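You operate a simulated robot arm through the tools that you are given. There is no shell and no other tool.

You run a simulated robot arm. Do the job below in one go: nothing can be reset, and whatever is moved stays where it is left.

Task
Tank B loses air at its lid: vent it, tighten the black and grey clamps, then pressurise it again.
Fine: air shut and gauge at zero first; vent shut, refill to 2 bar, see it hold five seconds with the air shut, reopen the air.

It is judged by the outcome, as a careful person would: the job done as asked, and still so three seconds after it is handed in. It fails if anything else is knocked over, pushed out of place, dropped, spilled or broken. Lids that push on must go on centred and level and be pressed home; caps that screw on are set level and turned clockwise until they are tight.

Robot
A 6-joint arm with a two-finger parallel gripper, fixed in place. Base frame: the origin is at the foot of the arm, x ahead of it, y to its left, z up. Lengths are in m, angles in degrees, forces in N, time in s.
With the tool pointing down near the work surface it reaches from about 0.3 to 0.66 m from the base axis. Its first joint turns from -115.0 to 115.0 degrees. Payload 3.43 kg.
Tool frame: the origin (TCP) lies between the finger pads and is the grasp point; the fingertips stand 0.034 m ahead of it; z points along the fingers, y is the line along which they close. The gripper opens to 0.128 m. The fingers are 0.024 m wide and 0.012 m thick; the gripper's body (0.048 by 0.13 m) begins 0.096 m behind the TCP.
Orientation is that of the tool frame in the base frame, as a unit quaternion [x, y, z, w]. With the fingers straight down and closing along the base's y, the tool's x points along the base's -x, its y along +y and its z along -z.

Tools
- The arm moves only by the tool send_rows. Its argument "commands" is a list of rows, each an object of numbers (a shift or turn left out is 0, a gripper value left out holds the last): "x", "y", "z": the shift along the base's x, y, z in units of 150 mm (1.0 is 150 mm); "wx", "wy", "wz": the turn, a rotation vector about the base's x, y, z in units of 90 degrees (1.0 is 90 degrees); "grip": the closure, from 0 (fully open) to 1 (shut). In form: [{"x": .., "y": .., "z": .., "wx": .., "wy": .., "wz": .., "grip": ..}, ...]. A call has 1 to 20 rows; each row is the pose to reach, as a shift and turn from the pose commanded when the call began. A call with a number of a shift or a turn outside -1 to 1 is refused whole. Rows are played at 5 a second. More than 0.05 m and 8.6 degrees between two rows, or a gripper value outside its range, and nothing of the call is played. Where a pose cannot be reached the arm comes as near as it can. A force on the tool above 40 N (or 10 N above the force at the start of the call, whichever is more), or a blocked arm, ends the call early, and 0.2 s more pass. Each finger travels about 0.153 m/s and halts on what it meets, pressing with about 33 N; the grip force reading is that of the motor and also rises with nothing between the fingers. The clock runs only during rows and for 0.2 s after the last one: add rows that repeat a pose to give the fingers time. It gives the time, the measured TCP pose, the force on the tool (base axes), the opening and the grip force at its end, in the units of the frame above (readings bear some noise), with the torque about the TCP (base axes, N m) and any sound that the robot's microphone picked up, and new pictures: "show" is both (left out), scene, wrist or none.
- Cameras (640 x 400 px; columns grow to the right, rows downward): "scene" is fixed at [0.0494, 0.6487, 1.5892]; the picture's right is [-0.92, -0.39, 0.00], its down [-0.25, 0.59, -0.76] and it looks along [0.30, -0.70, -0.64] (base axes); focal length 361 px, centre (320, 200). "wrist" rides on the gripper at [0.076, -0.011, -0.16] in the tool frame; the picture's right is [0.15, 0.99, 0.00], its down [-0.88, 0.13, -0.46] and it looks along [-0.45, 0.07, 0.89] (tool axes); focal length 234 px, centre (320, 200).
- lift_body(by): slides the trunk up (or, below 0, down) by that many m; the arm rides with it, the base frame stays. It gives what a move gives, with no picture.
- measure_at(camera, pixels): for up to 12 pixels [column, row] of the newest picture of that camera ("zoom" is the newest enlarged one), the place [x, y, z] in the base frame of the surface seen there, good to about 0.002 m. The clock stands still meanwhile.
- enlarge(camera, box): a new picture of the part [left, top, right, bottom] of that camera's present view, enlarged. The clock stands still meanwhile.
- sign_off(): hands the job in; it is judged then, once.

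Leave the gripper open and the arm clear of the work at the hand-in unless told otherwise.

The tools are called after "Emit:" as name(argument=value, ...) on one line, values as JSON. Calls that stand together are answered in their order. send_rows: Moves the arm, as the interface text tells. Its arguments: {"type":"object","properties":{"commands":{"type":"array"},"show":{"type":"string","enum":["both","scene","wrist","none"]}},"required":["commands"]} The other tools are called the same way: lift_body (by) slides the trunk up or down; measure_at (camera, pixels) gives the place of the surface under pixels of a picture; enlarge (camera, box) takes an enlarged picture of a part of a camera's view; sign_off () hands the job in.

At the start:

```text
time: 0.0
tool_pos: [0.5006, 0.1028, 1.1585]
ee_rot: [0.001, 1.0, 0.001, 0.0]
force: [0.3, -0.2, 0.1]
torque: [-0.02, -0.04, 0.01]
opening: 0.1278
grasp_force: 0.0
trunk travel left (down, up): [-0.875, 0.115]
```

scene: 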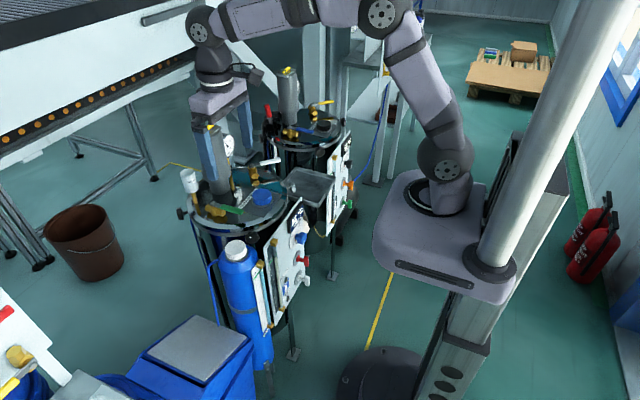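
wrist: 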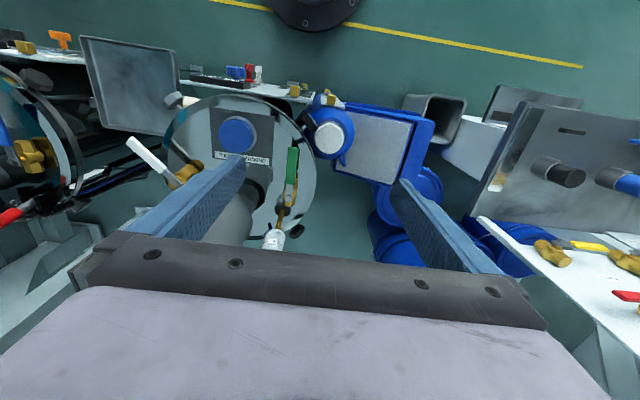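

I see two tanks in the middle of the scene, with panels of valves. I'll enlarge parts of both views to find which one is tank B and what the valves are.

Emit:
enlarge(camera="scene", box=[170, 60, 370, 185])

Emit:
enlarge(camera="scene", box=[170, 150, 370, 275])

Emit:
enlarge(camera="wrist", box=[0, 30, 320, 230])

Emit:
enlarge(camera="wrist", box=[320, 70, 640, 300])

```text
3.20 times, centred on (270, 122) of scene
```

zoom: 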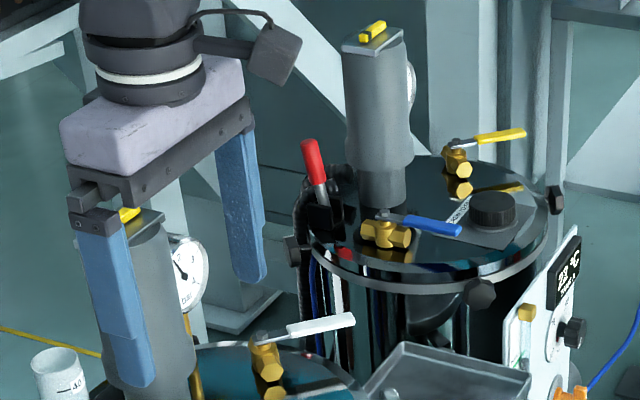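

```text
3.20 times, centred on (270, 212) of scene
```

zoom: 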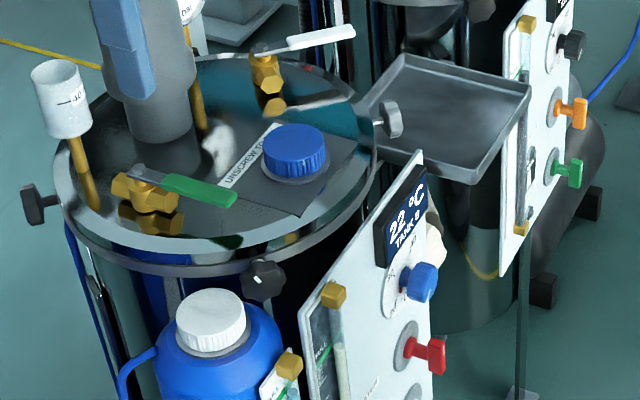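

```text
2.00 times, centred on (160, 130) of wrist
```

zoom: 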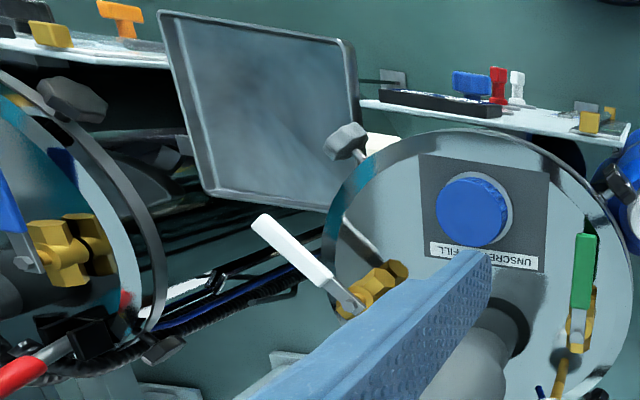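

```text
1.74 times, centred on (480, 185) of wrist
```

zoom: 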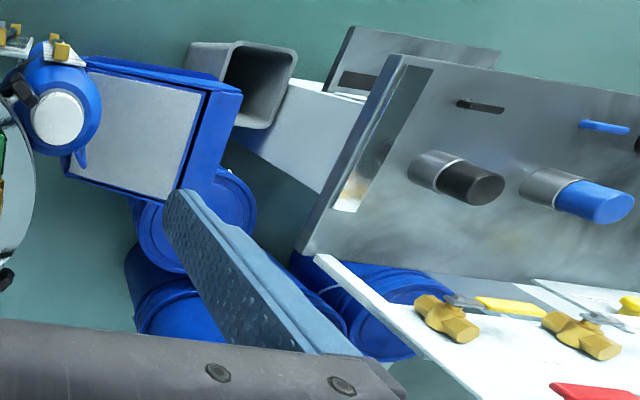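

Tank B is the nearer tank: its panel reads "22 °C TANK B". Its lid carries a white lever, a green lever and a blue fill cap, with clamp knobs around the rim. I'll measure the main points and enlarge further to read the labels.

Emit:
enlarge(camera="scene", box=[255, 195, 335, 245])

Emit:
enlarge(camera="scene", box=[250, 235, 330, 285])

Emit:
enlarge(camera="scene", box=[215, 235, 325, 365])

Emit:
enlarge(camera="scene", box=[170, 125, 270, 188])

Emit:
measure_at(camera="scene", pixels=[[262, 197], [280, 161], [227, 210], [183, 213], [252, 239], [292, 188], [301, 238], [304, 261], [298, 226], [257, 208], [240, 245], [188, 180]])

```text
8.00 times, centred on (295, 220) of scene
```

zoom: 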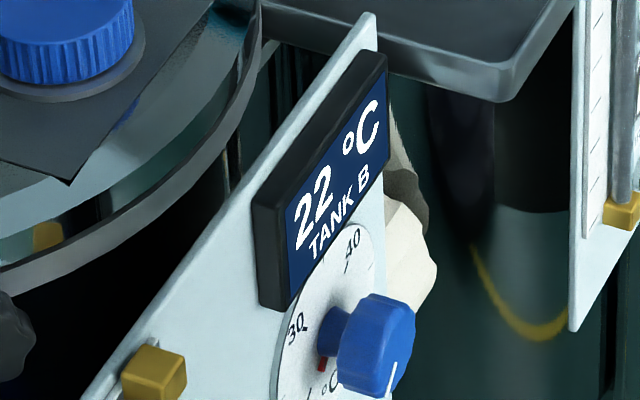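

```text
8.00 times, centred on (290, 260) of scene
```

zoom: 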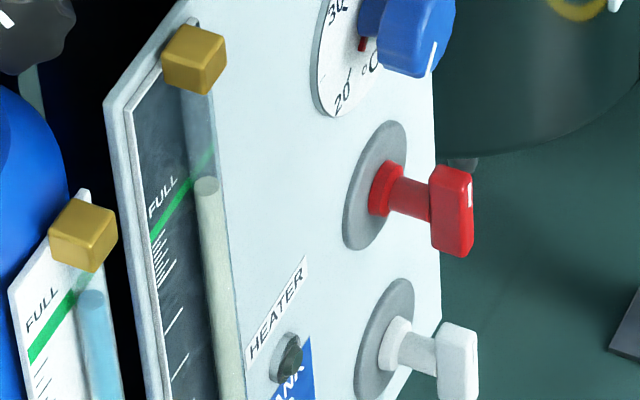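

```text
3.08 times, centred on (270, 300) of scene
```

zoom: 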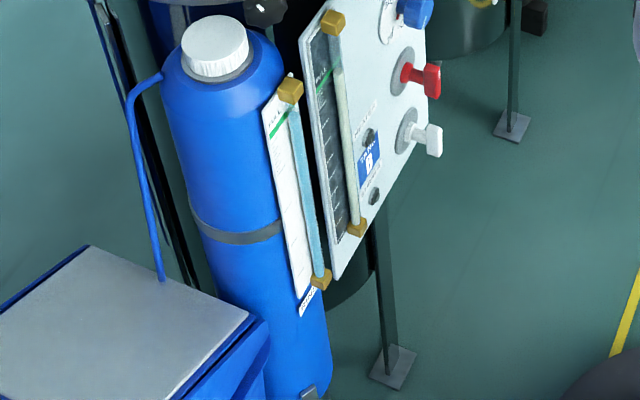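

```text
6.35 times, centred on (220, 156) of scene
```

zoom: 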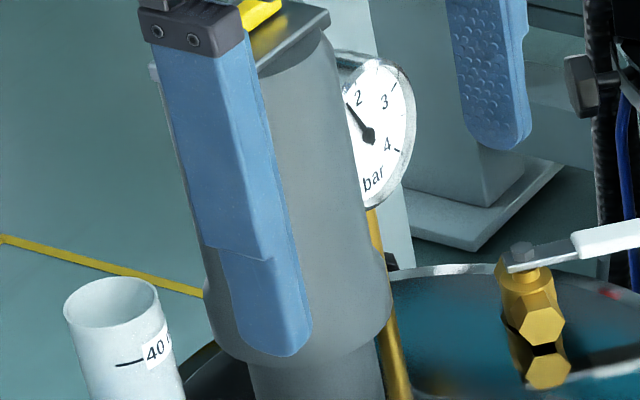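

```text
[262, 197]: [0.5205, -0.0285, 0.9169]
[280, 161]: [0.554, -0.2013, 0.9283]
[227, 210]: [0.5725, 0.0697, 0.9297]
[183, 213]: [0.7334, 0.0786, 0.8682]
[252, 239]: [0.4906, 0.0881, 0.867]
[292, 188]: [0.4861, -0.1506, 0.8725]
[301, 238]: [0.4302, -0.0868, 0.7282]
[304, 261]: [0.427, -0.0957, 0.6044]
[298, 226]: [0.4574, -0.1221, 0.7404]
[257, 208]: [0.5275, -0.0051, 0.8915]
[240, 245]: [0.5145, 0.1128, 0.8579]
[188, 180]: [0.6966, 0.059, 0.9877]
```

The gauge on tank B's column reads about 2 bar. I still need to find which levers are air and vent, and where every clamp is. Next I'll measure points in the wrist view and enlarge the lid and the valve bench on the right.

Emit:
measure_at(camera="wrist", pixels=[[237, 133], [292, 175], [272, 240], [150, 155], [187, 170], [175, 99], [298, 232], [330, 140], [550, 250], [625, 262], [385, 145], [620, 295]])

Emit:
enlarge(camera="wrist", box=[160, 80, 340, 250])

Emit:
enlarge(camera="scene", box=[0, 280, 130, 400])

Emit:
enlarge(camera="scene", box=[320, 0, 460, 110])

```text
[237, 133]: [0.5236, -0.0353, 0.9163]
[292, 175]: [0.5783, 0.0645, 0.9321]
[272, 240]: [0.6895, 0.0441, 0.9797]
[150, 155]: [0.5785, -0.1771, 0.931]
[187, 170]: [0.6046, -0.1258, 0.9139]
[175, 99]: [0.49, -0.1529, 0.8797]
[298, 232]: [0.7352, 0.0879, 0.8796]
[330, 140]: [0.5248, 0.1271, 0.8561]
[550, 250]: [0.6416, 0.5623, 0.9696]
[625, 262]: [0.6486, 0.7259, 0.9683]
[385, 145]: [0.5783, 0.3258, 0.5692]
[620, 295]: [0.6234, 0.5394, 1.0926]
```

```text
2.35 times, centred on (250, 165) of wrist
```

zoom: 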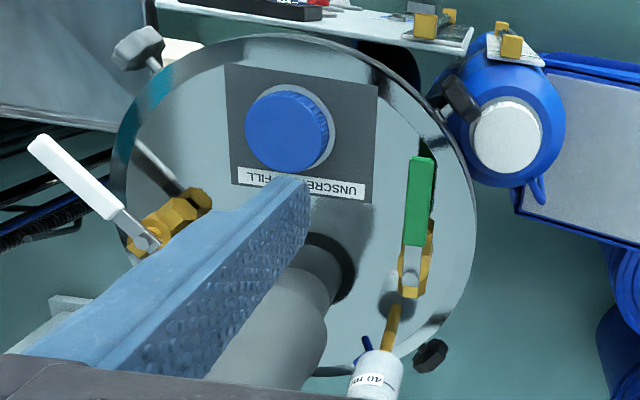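

```text
3.33 times, centred on (65, 340) of scene
```

zoom: 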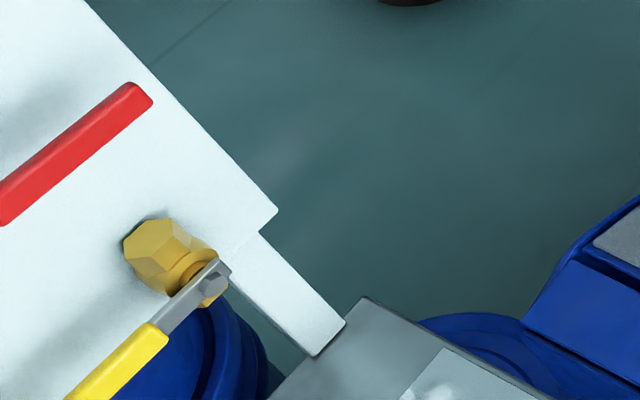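

```text
3.64 times, centred on (390, 55) of scene
```

zoom: 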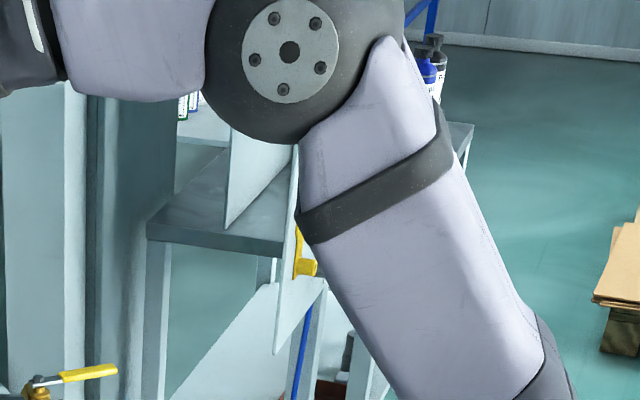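

The clamp knobs on tank B are:
- **Grey:** about (0.488, -0.152).
- **Black:** about (0.491, 0.088).
- **Dark:** about (0.735, 0.085).
- A fourth is probably hidden behind the column.

I'll raise the arm to clear everything and get a wider view.

Emit:
lift_body(by=0.11)

```text
time: 1.4
tool_pos: [0.5003, 0.1012, 1.2701]
ee_rot: [0.001, 1.0, -0.001, 0.0]
force: [-0.1, 0.0, 0.2]
torque: [-0.01, 0.0, 0.01]
opening: 0.1281
grasp_force: 0.0
trunk travel left (down, up): [-0.985, 0.005]
```

The trunk is up and the TCP is at z 1.27, clear of everything. Now I'll move sideways to +y to look at the bench on the left (the right side of the wrist picture).

Emit:
send_rows(commands=[{"y": 0.25, "x": -0.1}, {"y": 0.5, "x": -0.2}, {"y": 0.75, "x": -0.3}, {"y": 1.0, "x": -0.4}])

```text
time: 2.4
tool_pos: [0.4391, 0.2535, 1.2668]
ee_rot: [0.0, 1.0, 0.001, 0.0]
force: [0.2, 0.6, -0.4]
torque: [-0.04, 0.01, 0.01]
opening: 0.1281
grasp_force: 0.0
trunk travel left (down, up): [-0.985, 0.005]
```

scene: 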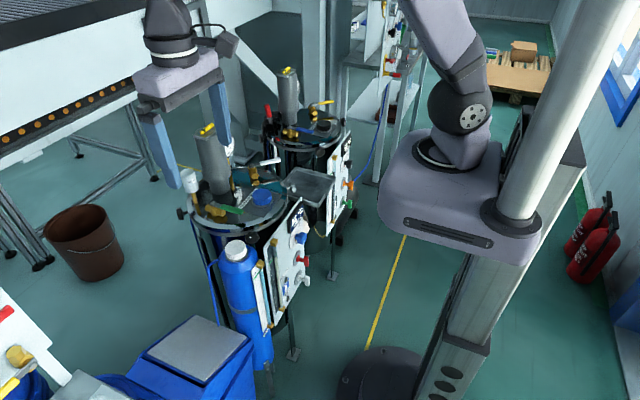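
wrist: 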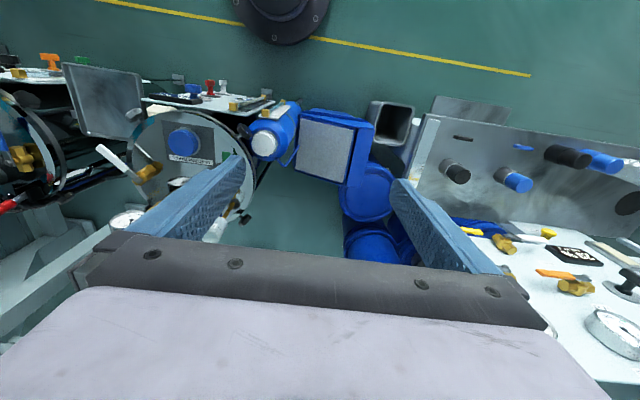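

More of the left bench is in view now: a vertical white board with gauges and valves. There is also a similar board behind, in the scene picture near (390, 60). I'll enlarge both.

Emit:
enlarge(camera="scene", box=[340, 0, 440, 125])

Emit:
enlarge(camera="wrist", box=[440, 200, 640, 400])

Emit:
enlarge(camera="wrist", box=[80, 60, 300, 240])

Emit:
measure_at(camera="wrist", pixels=[[505, 242], [575, 255], [575, 285], [625, 285], [620, 325], [540, 235], [500, 225], [455, 172], [518, 180], [620, 250]])

Emit:
measure_at(camera="scene", pixels=[[207, 130], [388, 62], [385, 20], [288, 70], [228, 145], [395, 30], [392, 8], [388, 45]])

```text
3.20 times, centred on (390, 62) of scene
```

zoom: 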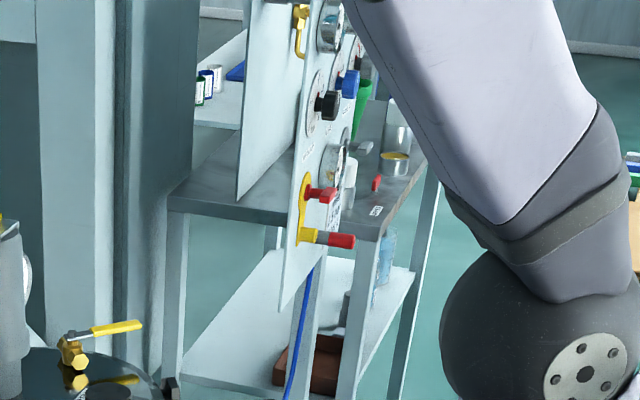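

```text
2.00 times, centred on (540, 300) of wrist
```

zoom: 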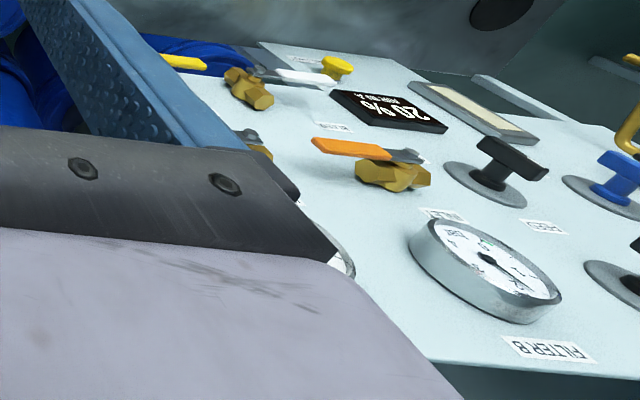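

```text
2.22 times, centred on (190, 150) of wrist
```

zoom: 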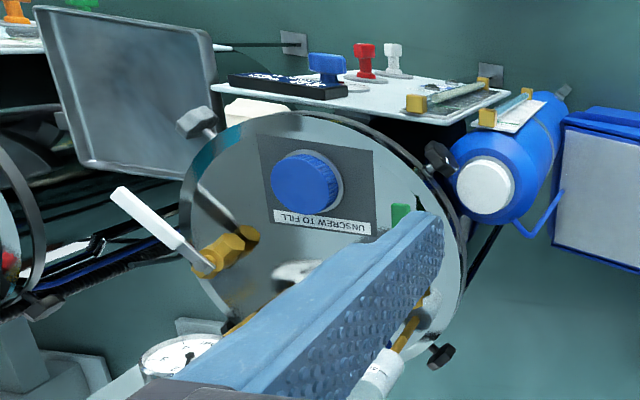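

```text
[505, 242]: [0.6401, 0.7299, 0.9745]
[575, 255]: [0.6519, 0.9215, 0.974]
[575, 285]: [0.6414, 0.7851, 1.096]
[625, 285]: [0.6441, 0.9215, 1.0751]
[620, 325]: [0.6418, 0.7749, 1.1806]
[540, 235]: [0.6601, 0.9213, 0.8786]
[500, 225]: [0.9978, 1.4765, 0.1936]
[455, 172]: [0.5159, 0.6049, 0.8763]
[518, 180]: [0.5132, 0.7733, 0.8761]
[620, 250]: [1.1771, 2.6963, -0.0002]
```

```text
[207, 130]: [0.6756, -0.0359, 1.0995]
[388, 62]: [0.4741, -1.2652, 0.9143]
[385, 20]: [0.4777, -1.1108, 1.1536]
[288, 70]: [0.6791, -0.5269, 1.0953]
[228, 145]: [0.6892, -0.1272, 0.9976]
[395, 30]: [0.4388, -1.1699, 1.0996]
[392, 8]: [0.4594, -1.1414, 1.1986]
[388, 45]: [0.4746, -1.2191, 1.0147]
```

Both boards lie out of reach (y ≈ 0.75–0.9 and y ≈ -1.2), so tank B's own lid and panel levers are the likely candidates. I'll zoom in hard on tank B's panel valves and lid fittings to read labels.

Emit:
enlarge(camera="scene", box=[278, 230, 318, 255])

Emit:
enlarge(camera="scene", box=[270, 258, 318, 308])

Emit:
enlarge(camera="scene", box=[240, 150, 300, 190])

Emit:
enlarge(camera="scene", box=[195, 185, 265, 230])

Emit:
enlarge(camera="scene", box=[170, 115, 250, 225])

```text
16.00 times, centred on (298, 242) of scene
```

zoom: 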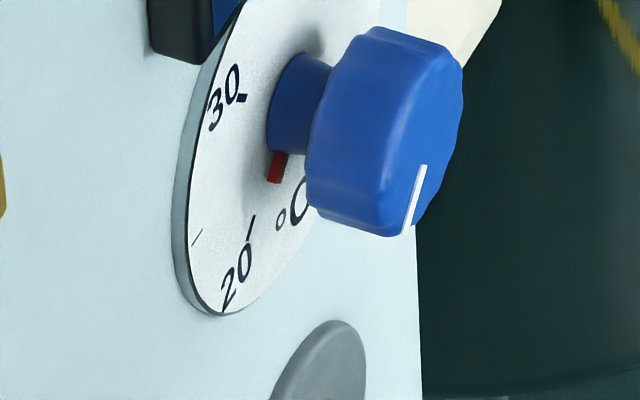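

```text
8.00 times, centred on (294, 283) of scene
```

zoom: 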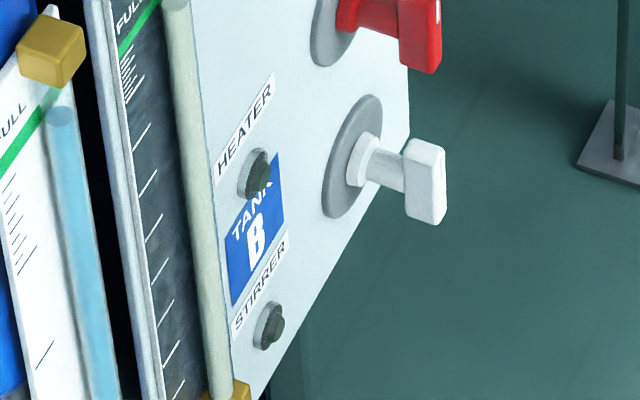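

```text
10.00 times, centred on (270, 170) of scene
```

zoom: 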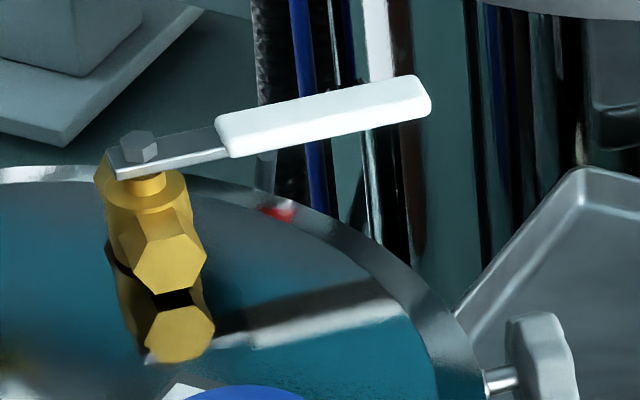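

```text
8.89 times, centred on (230, 208) of scene
```

zoom: 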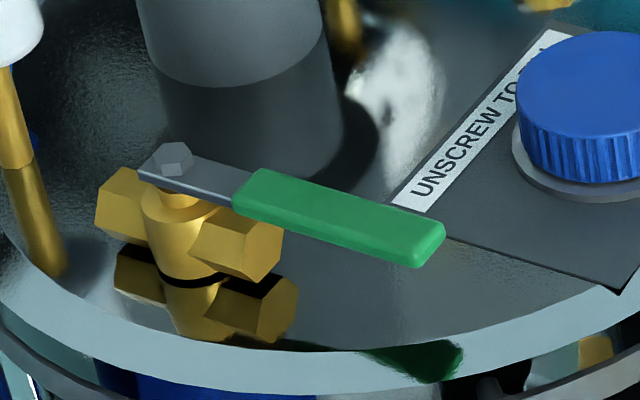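

```text
3.64 times, centred on (210, 170) of scene
```

zoom: 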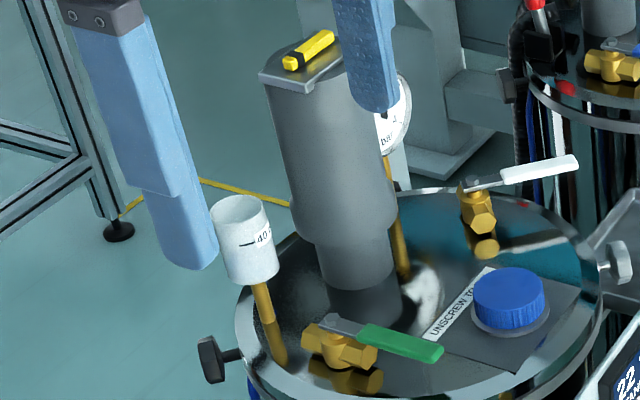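

There are no labels near the levers from this side. The white lever sits across its valve body, so it looks closed. The green lever lies along its body, so it looks open. I'll move the wrist camera over tank B to look straight on.

Emit:
send_rows(commands=[{"y": -0.3, "x": -0.05}, {"y": -0.6, "x": -0.1}, {"y": -0.9, "x": -0.15}, {"y": -1.0, "x": -0.2}], show="none")

Emit:
send_rows(commands=[{"y": -0.3, "x": -0.05}, {"y": -0.6, "x": -0.1}, {"y": -0.9, "x": -0.1}])

```text
time: 3.4
tool_pos: [0.4097, 0.104, 1.2693]
ee_rot: [-0.001, 1.0, 0.0, -0.001]
force: [1.5, -1.1, 0.3]
torque: [0.03, -0.05, -0.03]
opening: 0.1279
grasp_force: 0.0
trunk travel left (down, up): [-0.985, 0.005]
```

```text
time: 4.2
tool_pos: [0.3946, -0.0344, 1.2689]
ee_rot: [-0.001, 1.0, 0.001, 0.0]
force: [0.5, -0.7, 0.4]
torque: [0.06, 0.01, 0.01]
opening: 0.1282
grasp_force: 0.1
trunk travel left (down, up): [-0.985, 0.005]
```

scene: 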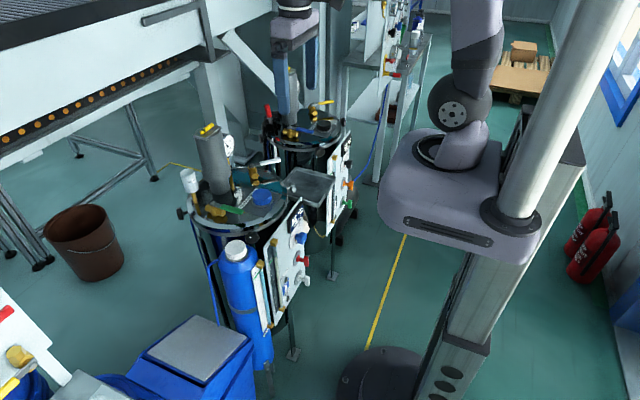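
wrist: 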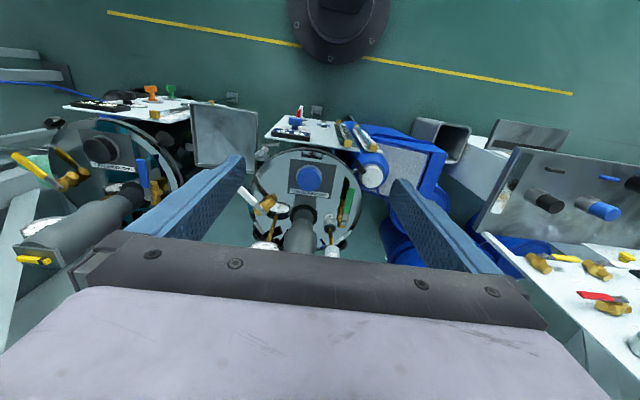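

Emit:
enlarge(camera="wrist", box=[235, 100, 395, 260])

Emit:
enlarge(camera="wrist", box=[0, 80, 250, 280])

Emit:
enlarge(camera="scene", box=[240, 60, 360, 160])

Emit:
enlarge(camera="scene", box=[165, 110, 265, 225])

```text
2.50 times, centred on (315, 180) of wrist
```

zoom: 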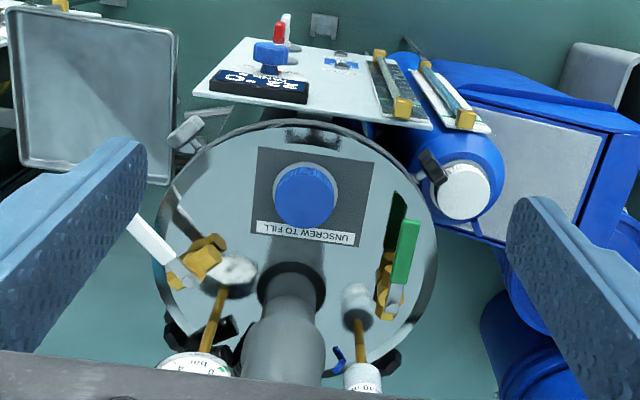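

```text
2.00 times, centred on (125, 180) of wrist
```

zoom: 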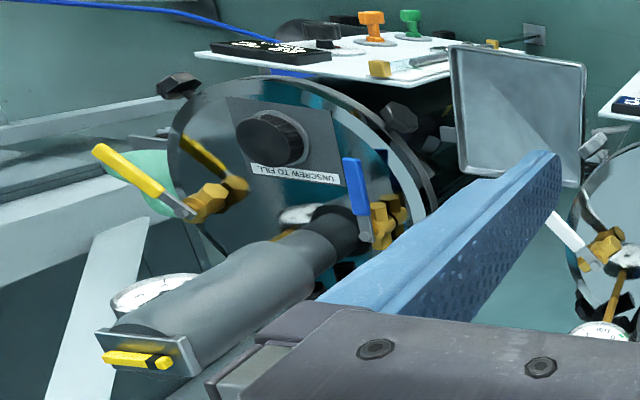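

```text
4.00 times, centred on (300, 110) of scene
```

zoom: 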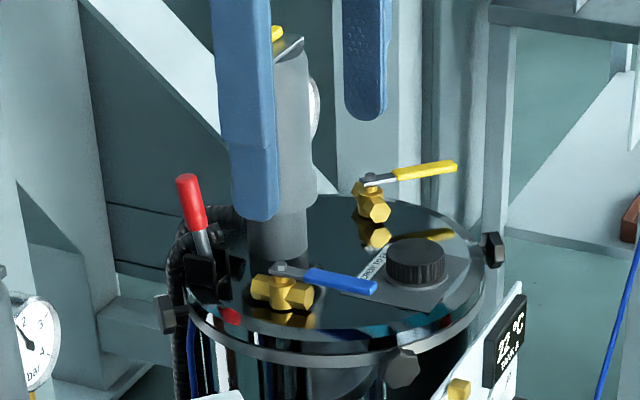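

```text
3.48 times, centred on (215, 168) of scene
```

zoom: 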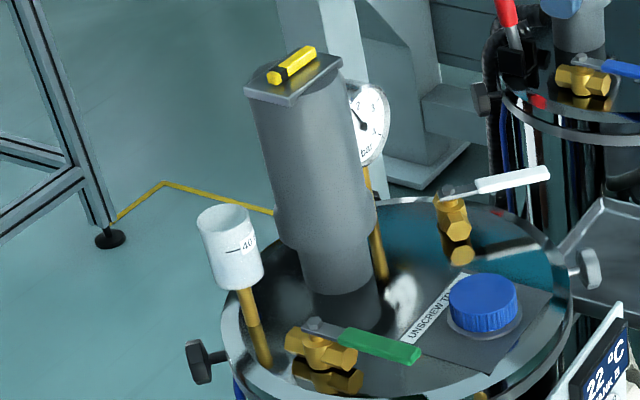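

The same fitting pattern appears on both tanks. Next I'll look closely at the clamp knobs for colour and how far each sticks out, and at the dark items behind the column.

Emit:
enlarge(camera="scene", box=[170, 195, 210, 225])

Emit:
enlarge(camera="scene", box=[235, 222, 275, 252])

Emit:
enlarge(camera="scene", box=[270, 172, 310, 202])

Emit:
enlarge(camera="wrist", box=[265, 200, 345, 250])

Emit:
enlarge(camera="wrist", box=[260, 140, 360, 200])

```text
13.33 times, centred on (190, 210) of scene
```

zoom: 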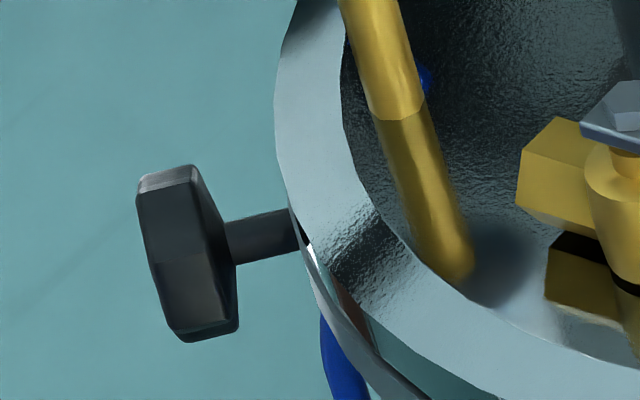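

```text
13.33 times, centred on (255, 237) of scene
```

zoom: 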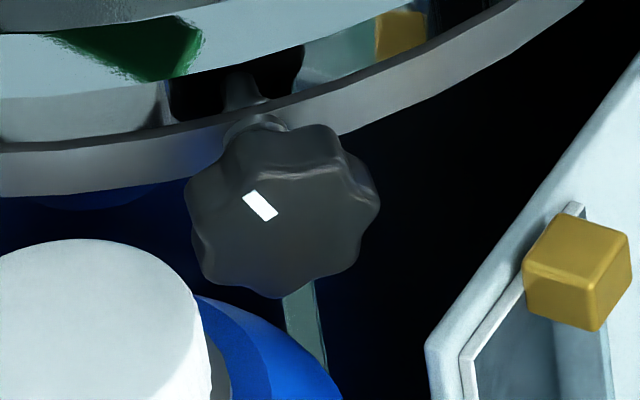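

```text
13.33 times, centred on (290, 187) of scene
```

zoom: 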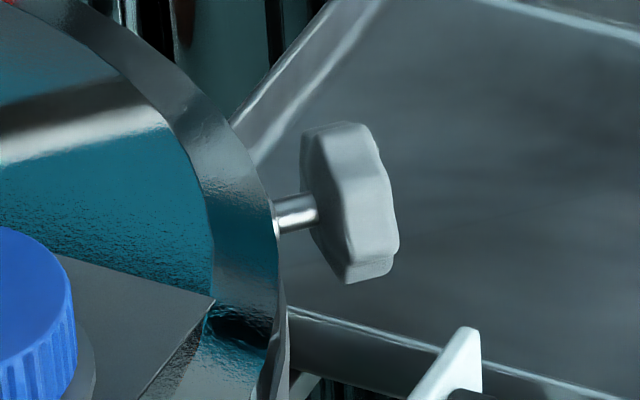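

```text
8.00 times, centred on (305, 225) of wrist
```

zoom: 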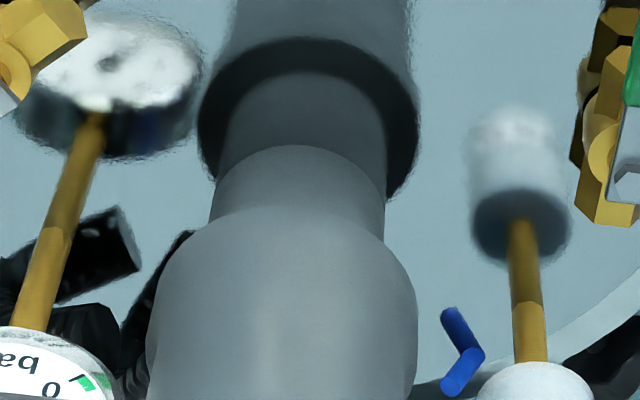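

```text
6.40 times, centred on (310, 170) of wrist
```

zoom: 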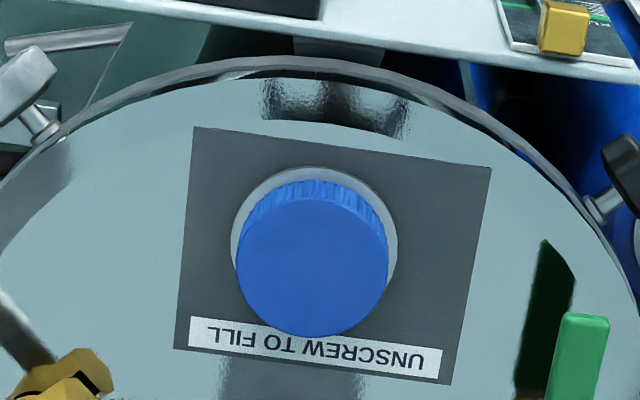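

The front black knob and the grey knob both show a bare metal screw, so they are backed out and loose. The rear knob has a dark stem and looks seated. Now I'll measure the lid parts precisely from enlarged wrist views.

Emit:
enlarge(camera="wrist", box=[320, 140, 400, 220])

Emit:
measure_at(camera="zoom", pixels=[[320, 200]])

```text
5.00 times, centred on (360, 180) of wrist
```

zoom: 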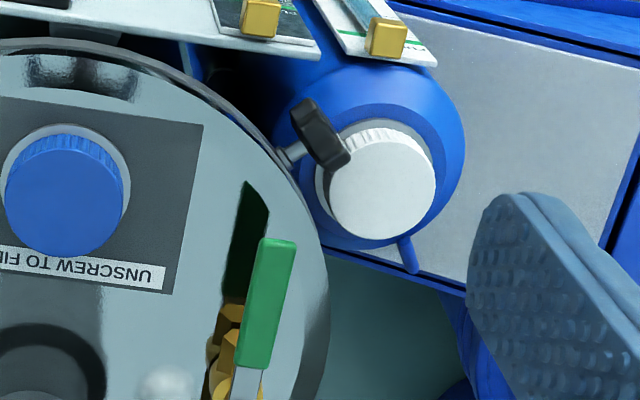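

```text
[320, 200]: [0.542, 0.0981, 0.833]
```

The black knob overhangs the white cap of the blue canister. I'll measure the knob, its stem, the cap, the rim and the green lever from this zoom.

Emit:
measure_at(camera="zoom", pixels=[[300, 105], [340, 158], [322, 132], [312, 145], [295, 152], [382, 183], [340, 200], [425, 190], [385, 130], [265, 250], [250, 355], [247, 385]])

Emit:
measure_at(camera="scene", pixels=[[310, 185], [290, 195], [308, 210], [330, 185], [308, 172], [296, 178], [303, 205], [280, 248], [252, 248], [262, 250], [236, 245], [302, 195]])

```text
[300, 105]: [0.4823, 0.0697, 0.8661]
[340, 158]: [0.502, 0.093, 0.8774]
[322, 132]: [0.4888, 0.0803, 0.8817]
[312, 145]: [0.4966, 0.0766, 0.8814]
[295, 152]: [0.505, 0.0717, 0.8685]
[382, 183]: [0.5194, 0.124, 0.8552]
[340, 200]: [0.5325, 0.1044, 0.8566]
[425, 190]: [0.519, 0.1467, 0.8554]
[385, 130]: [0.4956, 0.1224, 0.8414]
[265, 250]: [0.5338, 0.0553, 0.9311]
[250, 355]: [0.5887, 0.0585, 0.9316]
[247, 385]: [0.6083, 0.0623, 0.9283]
```

```text
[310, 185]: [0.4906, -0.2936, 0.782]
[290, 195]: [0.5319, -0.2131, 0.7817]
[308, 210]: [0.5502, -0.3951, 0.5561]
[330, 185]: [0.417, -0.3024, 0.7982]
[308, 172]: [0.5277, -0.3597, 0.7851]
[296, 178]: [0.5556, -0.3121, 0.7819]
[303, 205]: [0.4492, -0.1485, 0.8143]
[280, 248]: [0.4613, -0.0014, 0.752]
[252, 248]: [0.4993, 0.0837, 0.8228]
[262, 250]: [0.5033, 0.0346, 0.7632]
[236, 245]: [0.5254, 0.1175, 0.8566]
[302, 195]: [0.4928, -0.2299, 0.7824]
```

The canister cap's top is at z≈0.856, close beside the black knob, so the fingers must stay clear of it there. Now I'll look at the white valve, the green valve body, the column base and the tray in detail.

Emit:
measure_at(camera="zoom", pixels=[[330, 80], [300, 75], [350, 70], [400, 80], [440, 130], [455, 160], [320, 215], [310, 190], [235, 315], [215, 375], [210, 330], [160, 330]])

Emit:
measure_at(camera="scene", pixels=[[297, 168], [335, 178], [320, 205], [285, 194], [317, 182], [303, 202], [305, 204], [221, 190], [217, 180], [207, 190], [240, 165], [265, 200]])

Emit:
enlarge(camera="wrist", box=[235, 180, 305, 240])

```text
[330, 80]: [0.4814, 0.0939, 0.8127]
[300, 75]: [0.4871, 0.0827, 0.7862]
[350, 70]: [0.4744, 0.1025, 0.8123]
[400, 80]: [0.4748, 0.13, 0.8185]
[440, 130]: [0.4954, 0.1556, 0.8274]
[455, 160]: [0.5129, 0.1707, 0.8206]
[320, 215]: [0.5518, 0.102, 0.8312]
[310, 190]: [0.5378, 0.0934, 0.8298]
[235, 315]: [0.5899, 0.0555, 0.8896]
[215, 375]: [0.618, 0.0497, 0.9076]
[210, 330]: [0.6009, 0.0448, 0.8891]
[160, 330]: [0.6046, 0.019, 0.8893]
```

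```text
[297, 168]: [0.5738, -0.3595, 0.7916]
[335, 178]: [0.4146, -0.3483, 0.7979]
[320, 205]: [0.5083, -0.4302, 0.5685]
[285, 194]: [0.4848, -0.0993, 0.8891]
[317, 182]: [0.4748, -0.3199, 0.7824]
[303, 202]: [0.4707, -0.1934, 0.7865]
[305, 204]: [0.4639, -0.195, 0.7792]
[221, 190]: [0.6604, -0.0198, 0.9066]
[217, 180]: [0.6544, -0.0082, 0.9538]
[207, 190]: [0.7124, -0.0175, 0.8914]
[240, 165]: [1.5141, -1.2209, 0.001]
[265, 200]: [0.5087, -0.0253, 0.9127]
```

```text
6.67 times, centred on (270, 210) of wrist
```

zoom: 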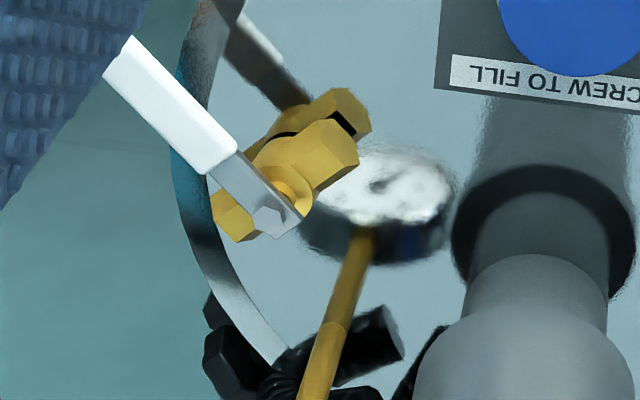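

The white lever lies across its valve body, so that valve is closed. The green lever lies along its body, so that valve is open. That fits white = vent and green = air, since the tank holds 2 bar. I'll measure the white lever, its pivot and body ends precisely.

Emit:
measure_at(camera="zoom", pixels=[[130, 55], [165, 100], [215, 155], [240, 175], [268, 215], [235, 215], [305, 165], [335, 145], [370, 190], [380, 330], [225, 370], [350, 270]])

Emit:
enlarge(camera="wrist", box=[320, 170, 380, 225])

```text
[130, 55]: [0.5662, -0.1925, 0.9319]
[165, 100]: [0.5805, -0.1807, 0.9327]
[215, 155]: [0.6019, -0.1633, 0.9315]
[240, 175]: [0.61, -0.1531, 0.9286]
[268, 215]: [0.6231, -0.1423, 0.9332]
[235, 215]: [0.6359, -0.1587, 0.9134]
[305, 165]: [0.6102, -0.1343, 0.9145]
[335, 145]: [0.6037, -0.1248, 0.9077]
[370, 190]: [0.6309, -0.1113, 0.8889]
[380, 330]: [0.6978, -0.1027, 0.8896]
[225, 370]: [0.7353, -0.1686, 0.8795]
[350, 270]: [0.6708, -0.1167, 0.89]
```

```text
7.27 times, centred on (350, 198) of wrist
```

zoom: 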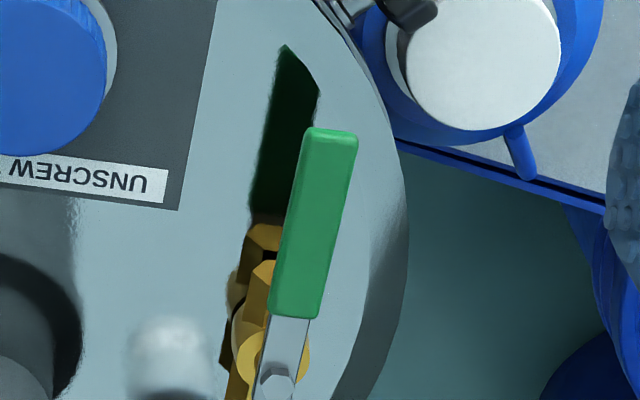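

The white lever's pivot is about (0.623, -0.142) with its tip at (0.566, -0.193). Now I'll check the gauge reading and measure the green lever's pivot precisely.

Emit:
measure_at(camera="zoom", pixels=[[335, 140], [318, 220], [292, 310], [285, 350], [277, 382], [250, 375], [265, 240], [262, 285], [305, 350], [240, 320]])

Emit:
enlarge(camera="scene", box=[212, 125, 248, 165])

```text
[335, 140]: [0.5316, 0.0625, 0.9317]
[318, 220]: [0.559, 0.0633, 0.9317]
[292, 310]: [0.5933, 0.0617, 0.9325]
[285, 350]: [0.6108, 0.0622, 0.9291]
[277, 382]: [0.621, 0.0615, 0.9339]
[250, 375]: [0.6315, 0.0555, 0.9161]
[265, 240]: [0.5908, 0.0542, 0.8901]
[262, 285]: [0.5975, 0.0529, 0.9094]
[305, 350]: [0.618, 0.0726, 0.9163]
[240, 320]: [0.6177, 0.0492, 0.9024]
```

```text
10.00 times, centred on (230, 145) of scene
```

zoom: 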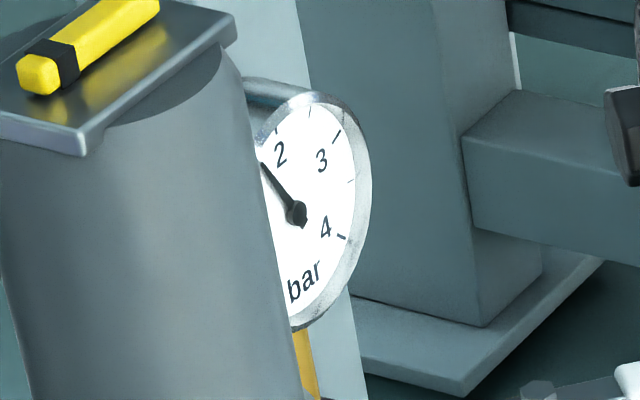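

The gauge is half hidden behind the column; its needle looks just below 2 bar. I'll pitch the wrist to look forward over tank B and read the gauge straight on.

Emit:
send_rows(commands=[{"wy": -0.09}, {"wy": -0.18}, {"wy": -0.27}, {"wy": -0.33}], show="both")

```text
time: 5.2
tool_pos: [0.4076, -0.0342, 1.2651]
ee_rot: [0.0, 0.966, -0.001, 0.257]
force: [-0.2, -0.5, 0.4]
torque: [-0.01, 0.01, 0.01]
opening: 0.128
grasp_force: 0.0
out of reach, approached as far as the arm can: row 4
trunk travel left (down, up): [-0.985, 0.005]
```

scene: 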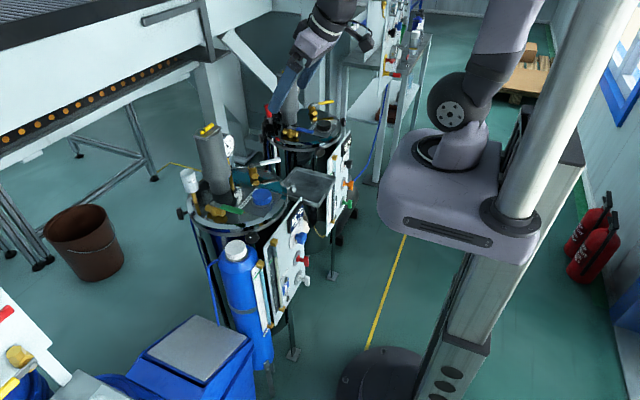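
wrist: 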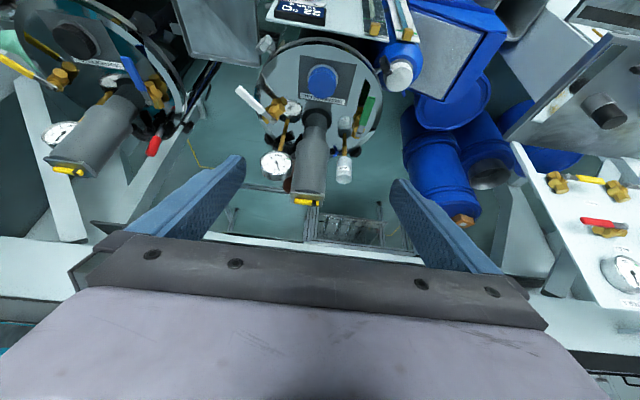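

The gauge is now fully visible at about (276, 165), with the whole lid in view. I'll enlarge both gauges and the lid.

Emit:
enlarge(camera="wrist", box=[256, 145, 300, 185])

Emit:
enlarge(camera="wrist", box=[230, 30, 430, 215])

Emit:
enlarge(camera="wrist", box=[35, 110, 95, 160])

Emit:
enlarge(camera="wrist", box=[250, 90, 370, 200])

```text
10.00 times, centred on (278, 165) of wrist
```

zoom: 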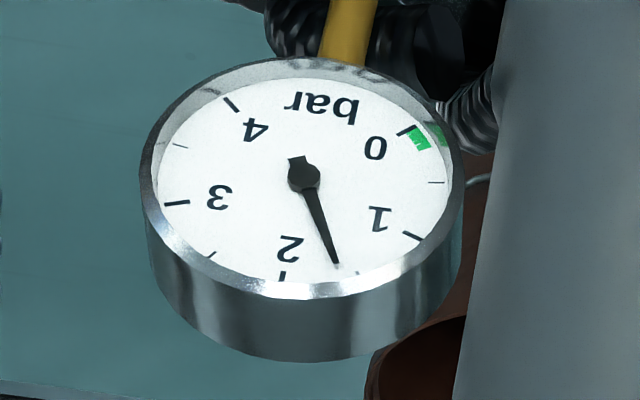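

```text
2.16 times, centred on (330, 122) of wrist
```

zoom: 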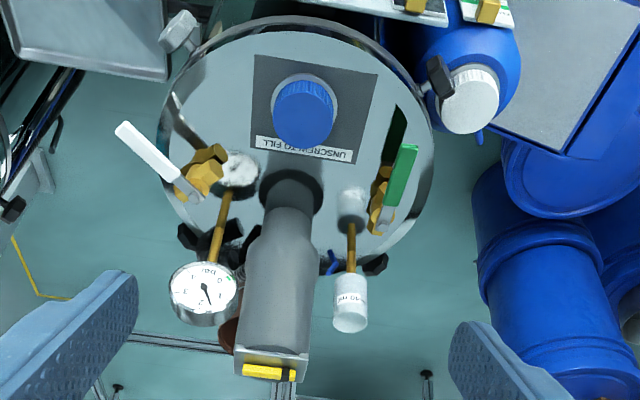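

```text
8.00 times, centred on (65, 135) of wrist
```

zoom: 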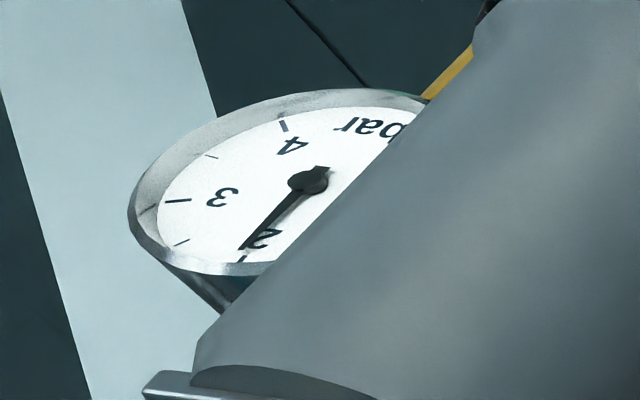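

```text
3.64 times, centred on (310, 145) of wrist
```

zoom: 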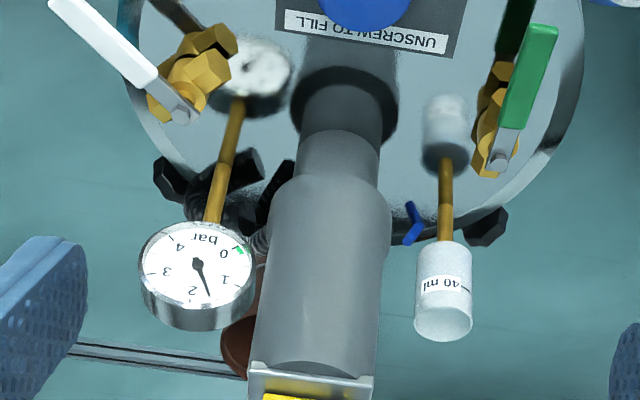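

Tank B reads about 1.6 bar with its leak; tank A holds 2 bar. There is a black block with a hose behind each tank, and tank A's has a red lever. I want to know what those are before deciding which lever is air.

Emit:
enlarge(camera="wrist", box=[262, 120, 318, 160])

Emit:
enlarge(camera="wrist", box=[95, 60, 225, 175])

Emit:
enlarge(camera="scene", box=[255, 95, 305, 145])

Emit:
enlarge(camera="wrist", box=[330, 110, 400, 170])

```text
10.00 times, centred on (290, 140) of wrist
```

zoom: 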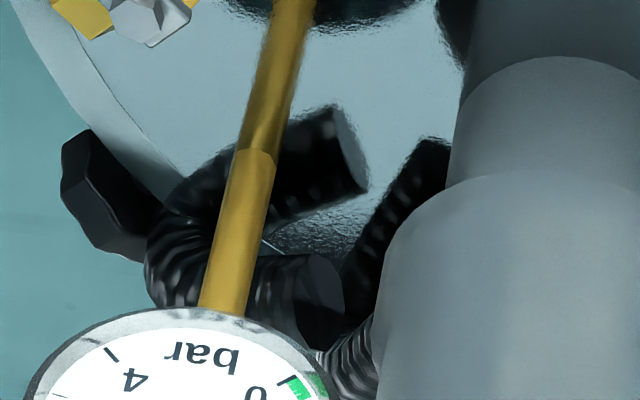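

```text
3.48 times, centred on (160, 118) of wrist
```

zoom: 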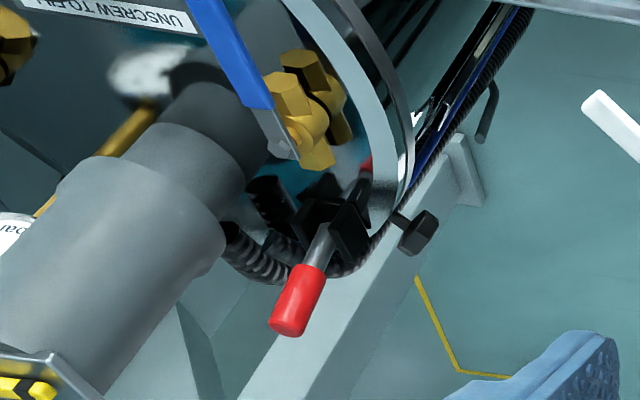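

```text
8.00 times, centred on (280, 120) of scene
```

zoom: 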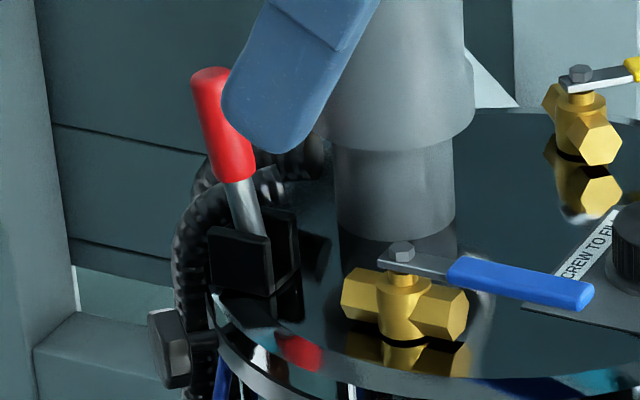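

```text
6.67 times, centred on (365, 140) of wrist
```

zoom: 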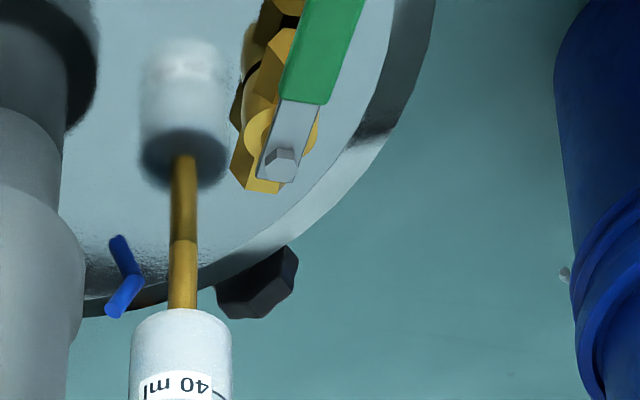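

I still want to see the front panel's two T-handles (red and white) and any labels there, since one could be the air valve. I'll measure where the arm's own shoulder is, then plan a safe pose to look at the panel.

Emit:
measure_at(camera="scene", pixels=[[450, 145], [440, 205], [455, 115], [480, 60], [320, 15], [365, 40], [275, 90], [303, 95]])

Emit:
enlarge(camera="scene", box=[290, 240, 315, 285])

Emit:
enlarge(camera="scene", box=[320, 130, 365, 225])

Emit:
enlarge(camera="wrist", box=[260, 0, 420, 60])

```text
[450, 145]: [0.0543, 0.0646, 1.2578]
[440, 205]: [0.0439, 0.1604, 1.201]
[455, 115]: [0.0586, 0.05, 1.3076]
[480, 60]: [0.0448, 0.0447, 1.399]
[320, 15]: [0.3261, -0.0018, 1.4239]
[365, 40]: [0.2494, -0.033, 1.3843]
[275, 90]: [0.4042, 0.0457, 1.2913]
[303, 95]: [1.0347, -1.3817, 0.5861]
```

```text
8.89 times, centred on (302, 262) of scene
```

zoom: 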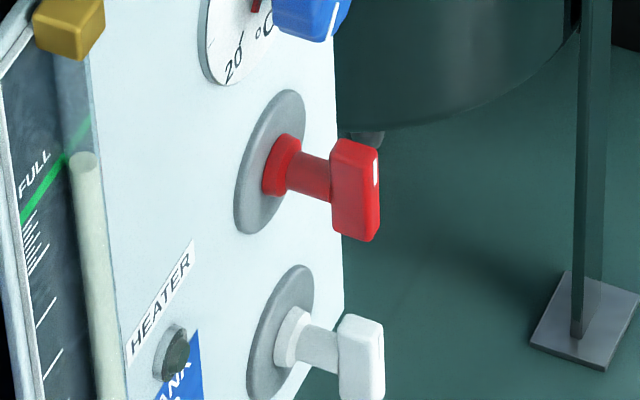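

```text
4.21 times, centred on (342, 178) of scene
```

zoom: 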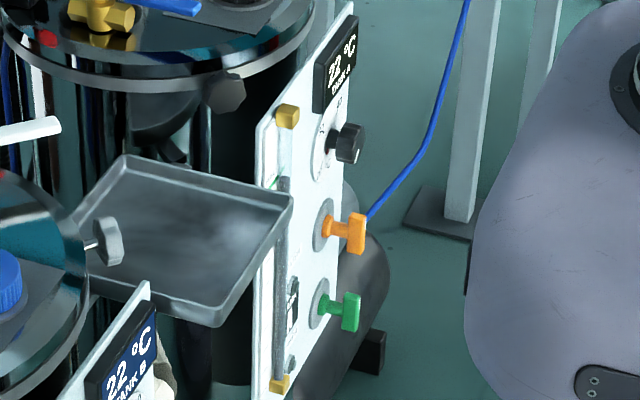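

```text
4.00 times, centred on (340, 30) of wrist
```

zoom: 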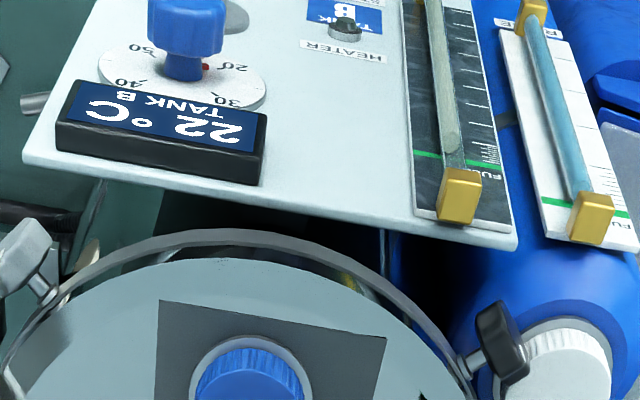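

The T-handles sit beside the HEATER and STIRRER lamps, so they are switches, not air valves. The lid levers are therefore the ones to use:
- **Green:** in line with its body, so open. This is the air.
- **White:** across its body, so closed. This is the vent.

I'll straighten the tool and move above the green lever at (0.561, 0.063), staying high.

Emit:
send_rows(commands=[{"wy": 0.085}, {"wy": 0.17, "x": 0.15, "y": 0.1}, {"wy": 0.255, "x": 0.35, "y": 0.25}, {"wy": 0.33, "x": 0.6, "y": 0.4}, {"wy": 0.33, "x": 0.85, "y": 0.55}, {"wy": 0.33, "x": 1.0, "y": 0.65}], show="wrist")

```text
time: 6.6
tool_pos: [0.5585, 0.065, 1.2647]
ee_rot: [0.001, 1.0, 0.0, -0.003]
force: [-0.4, -0.6, 0.3]
torque: [-0.05, 0.01, -0.01]
opening: 0.128
grasp_force: 0.1
trunk travel left (down, up): [-0.985, 0.005]
```

wrist: 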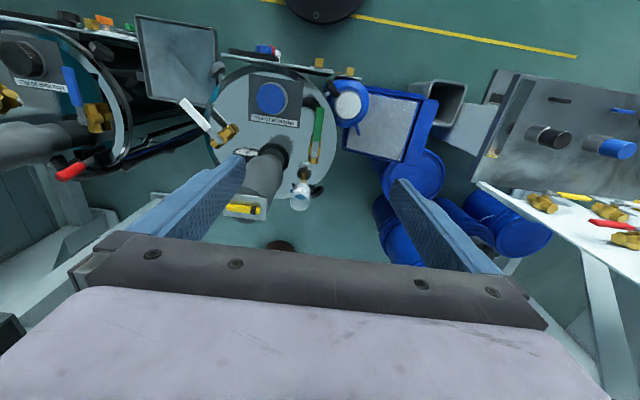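

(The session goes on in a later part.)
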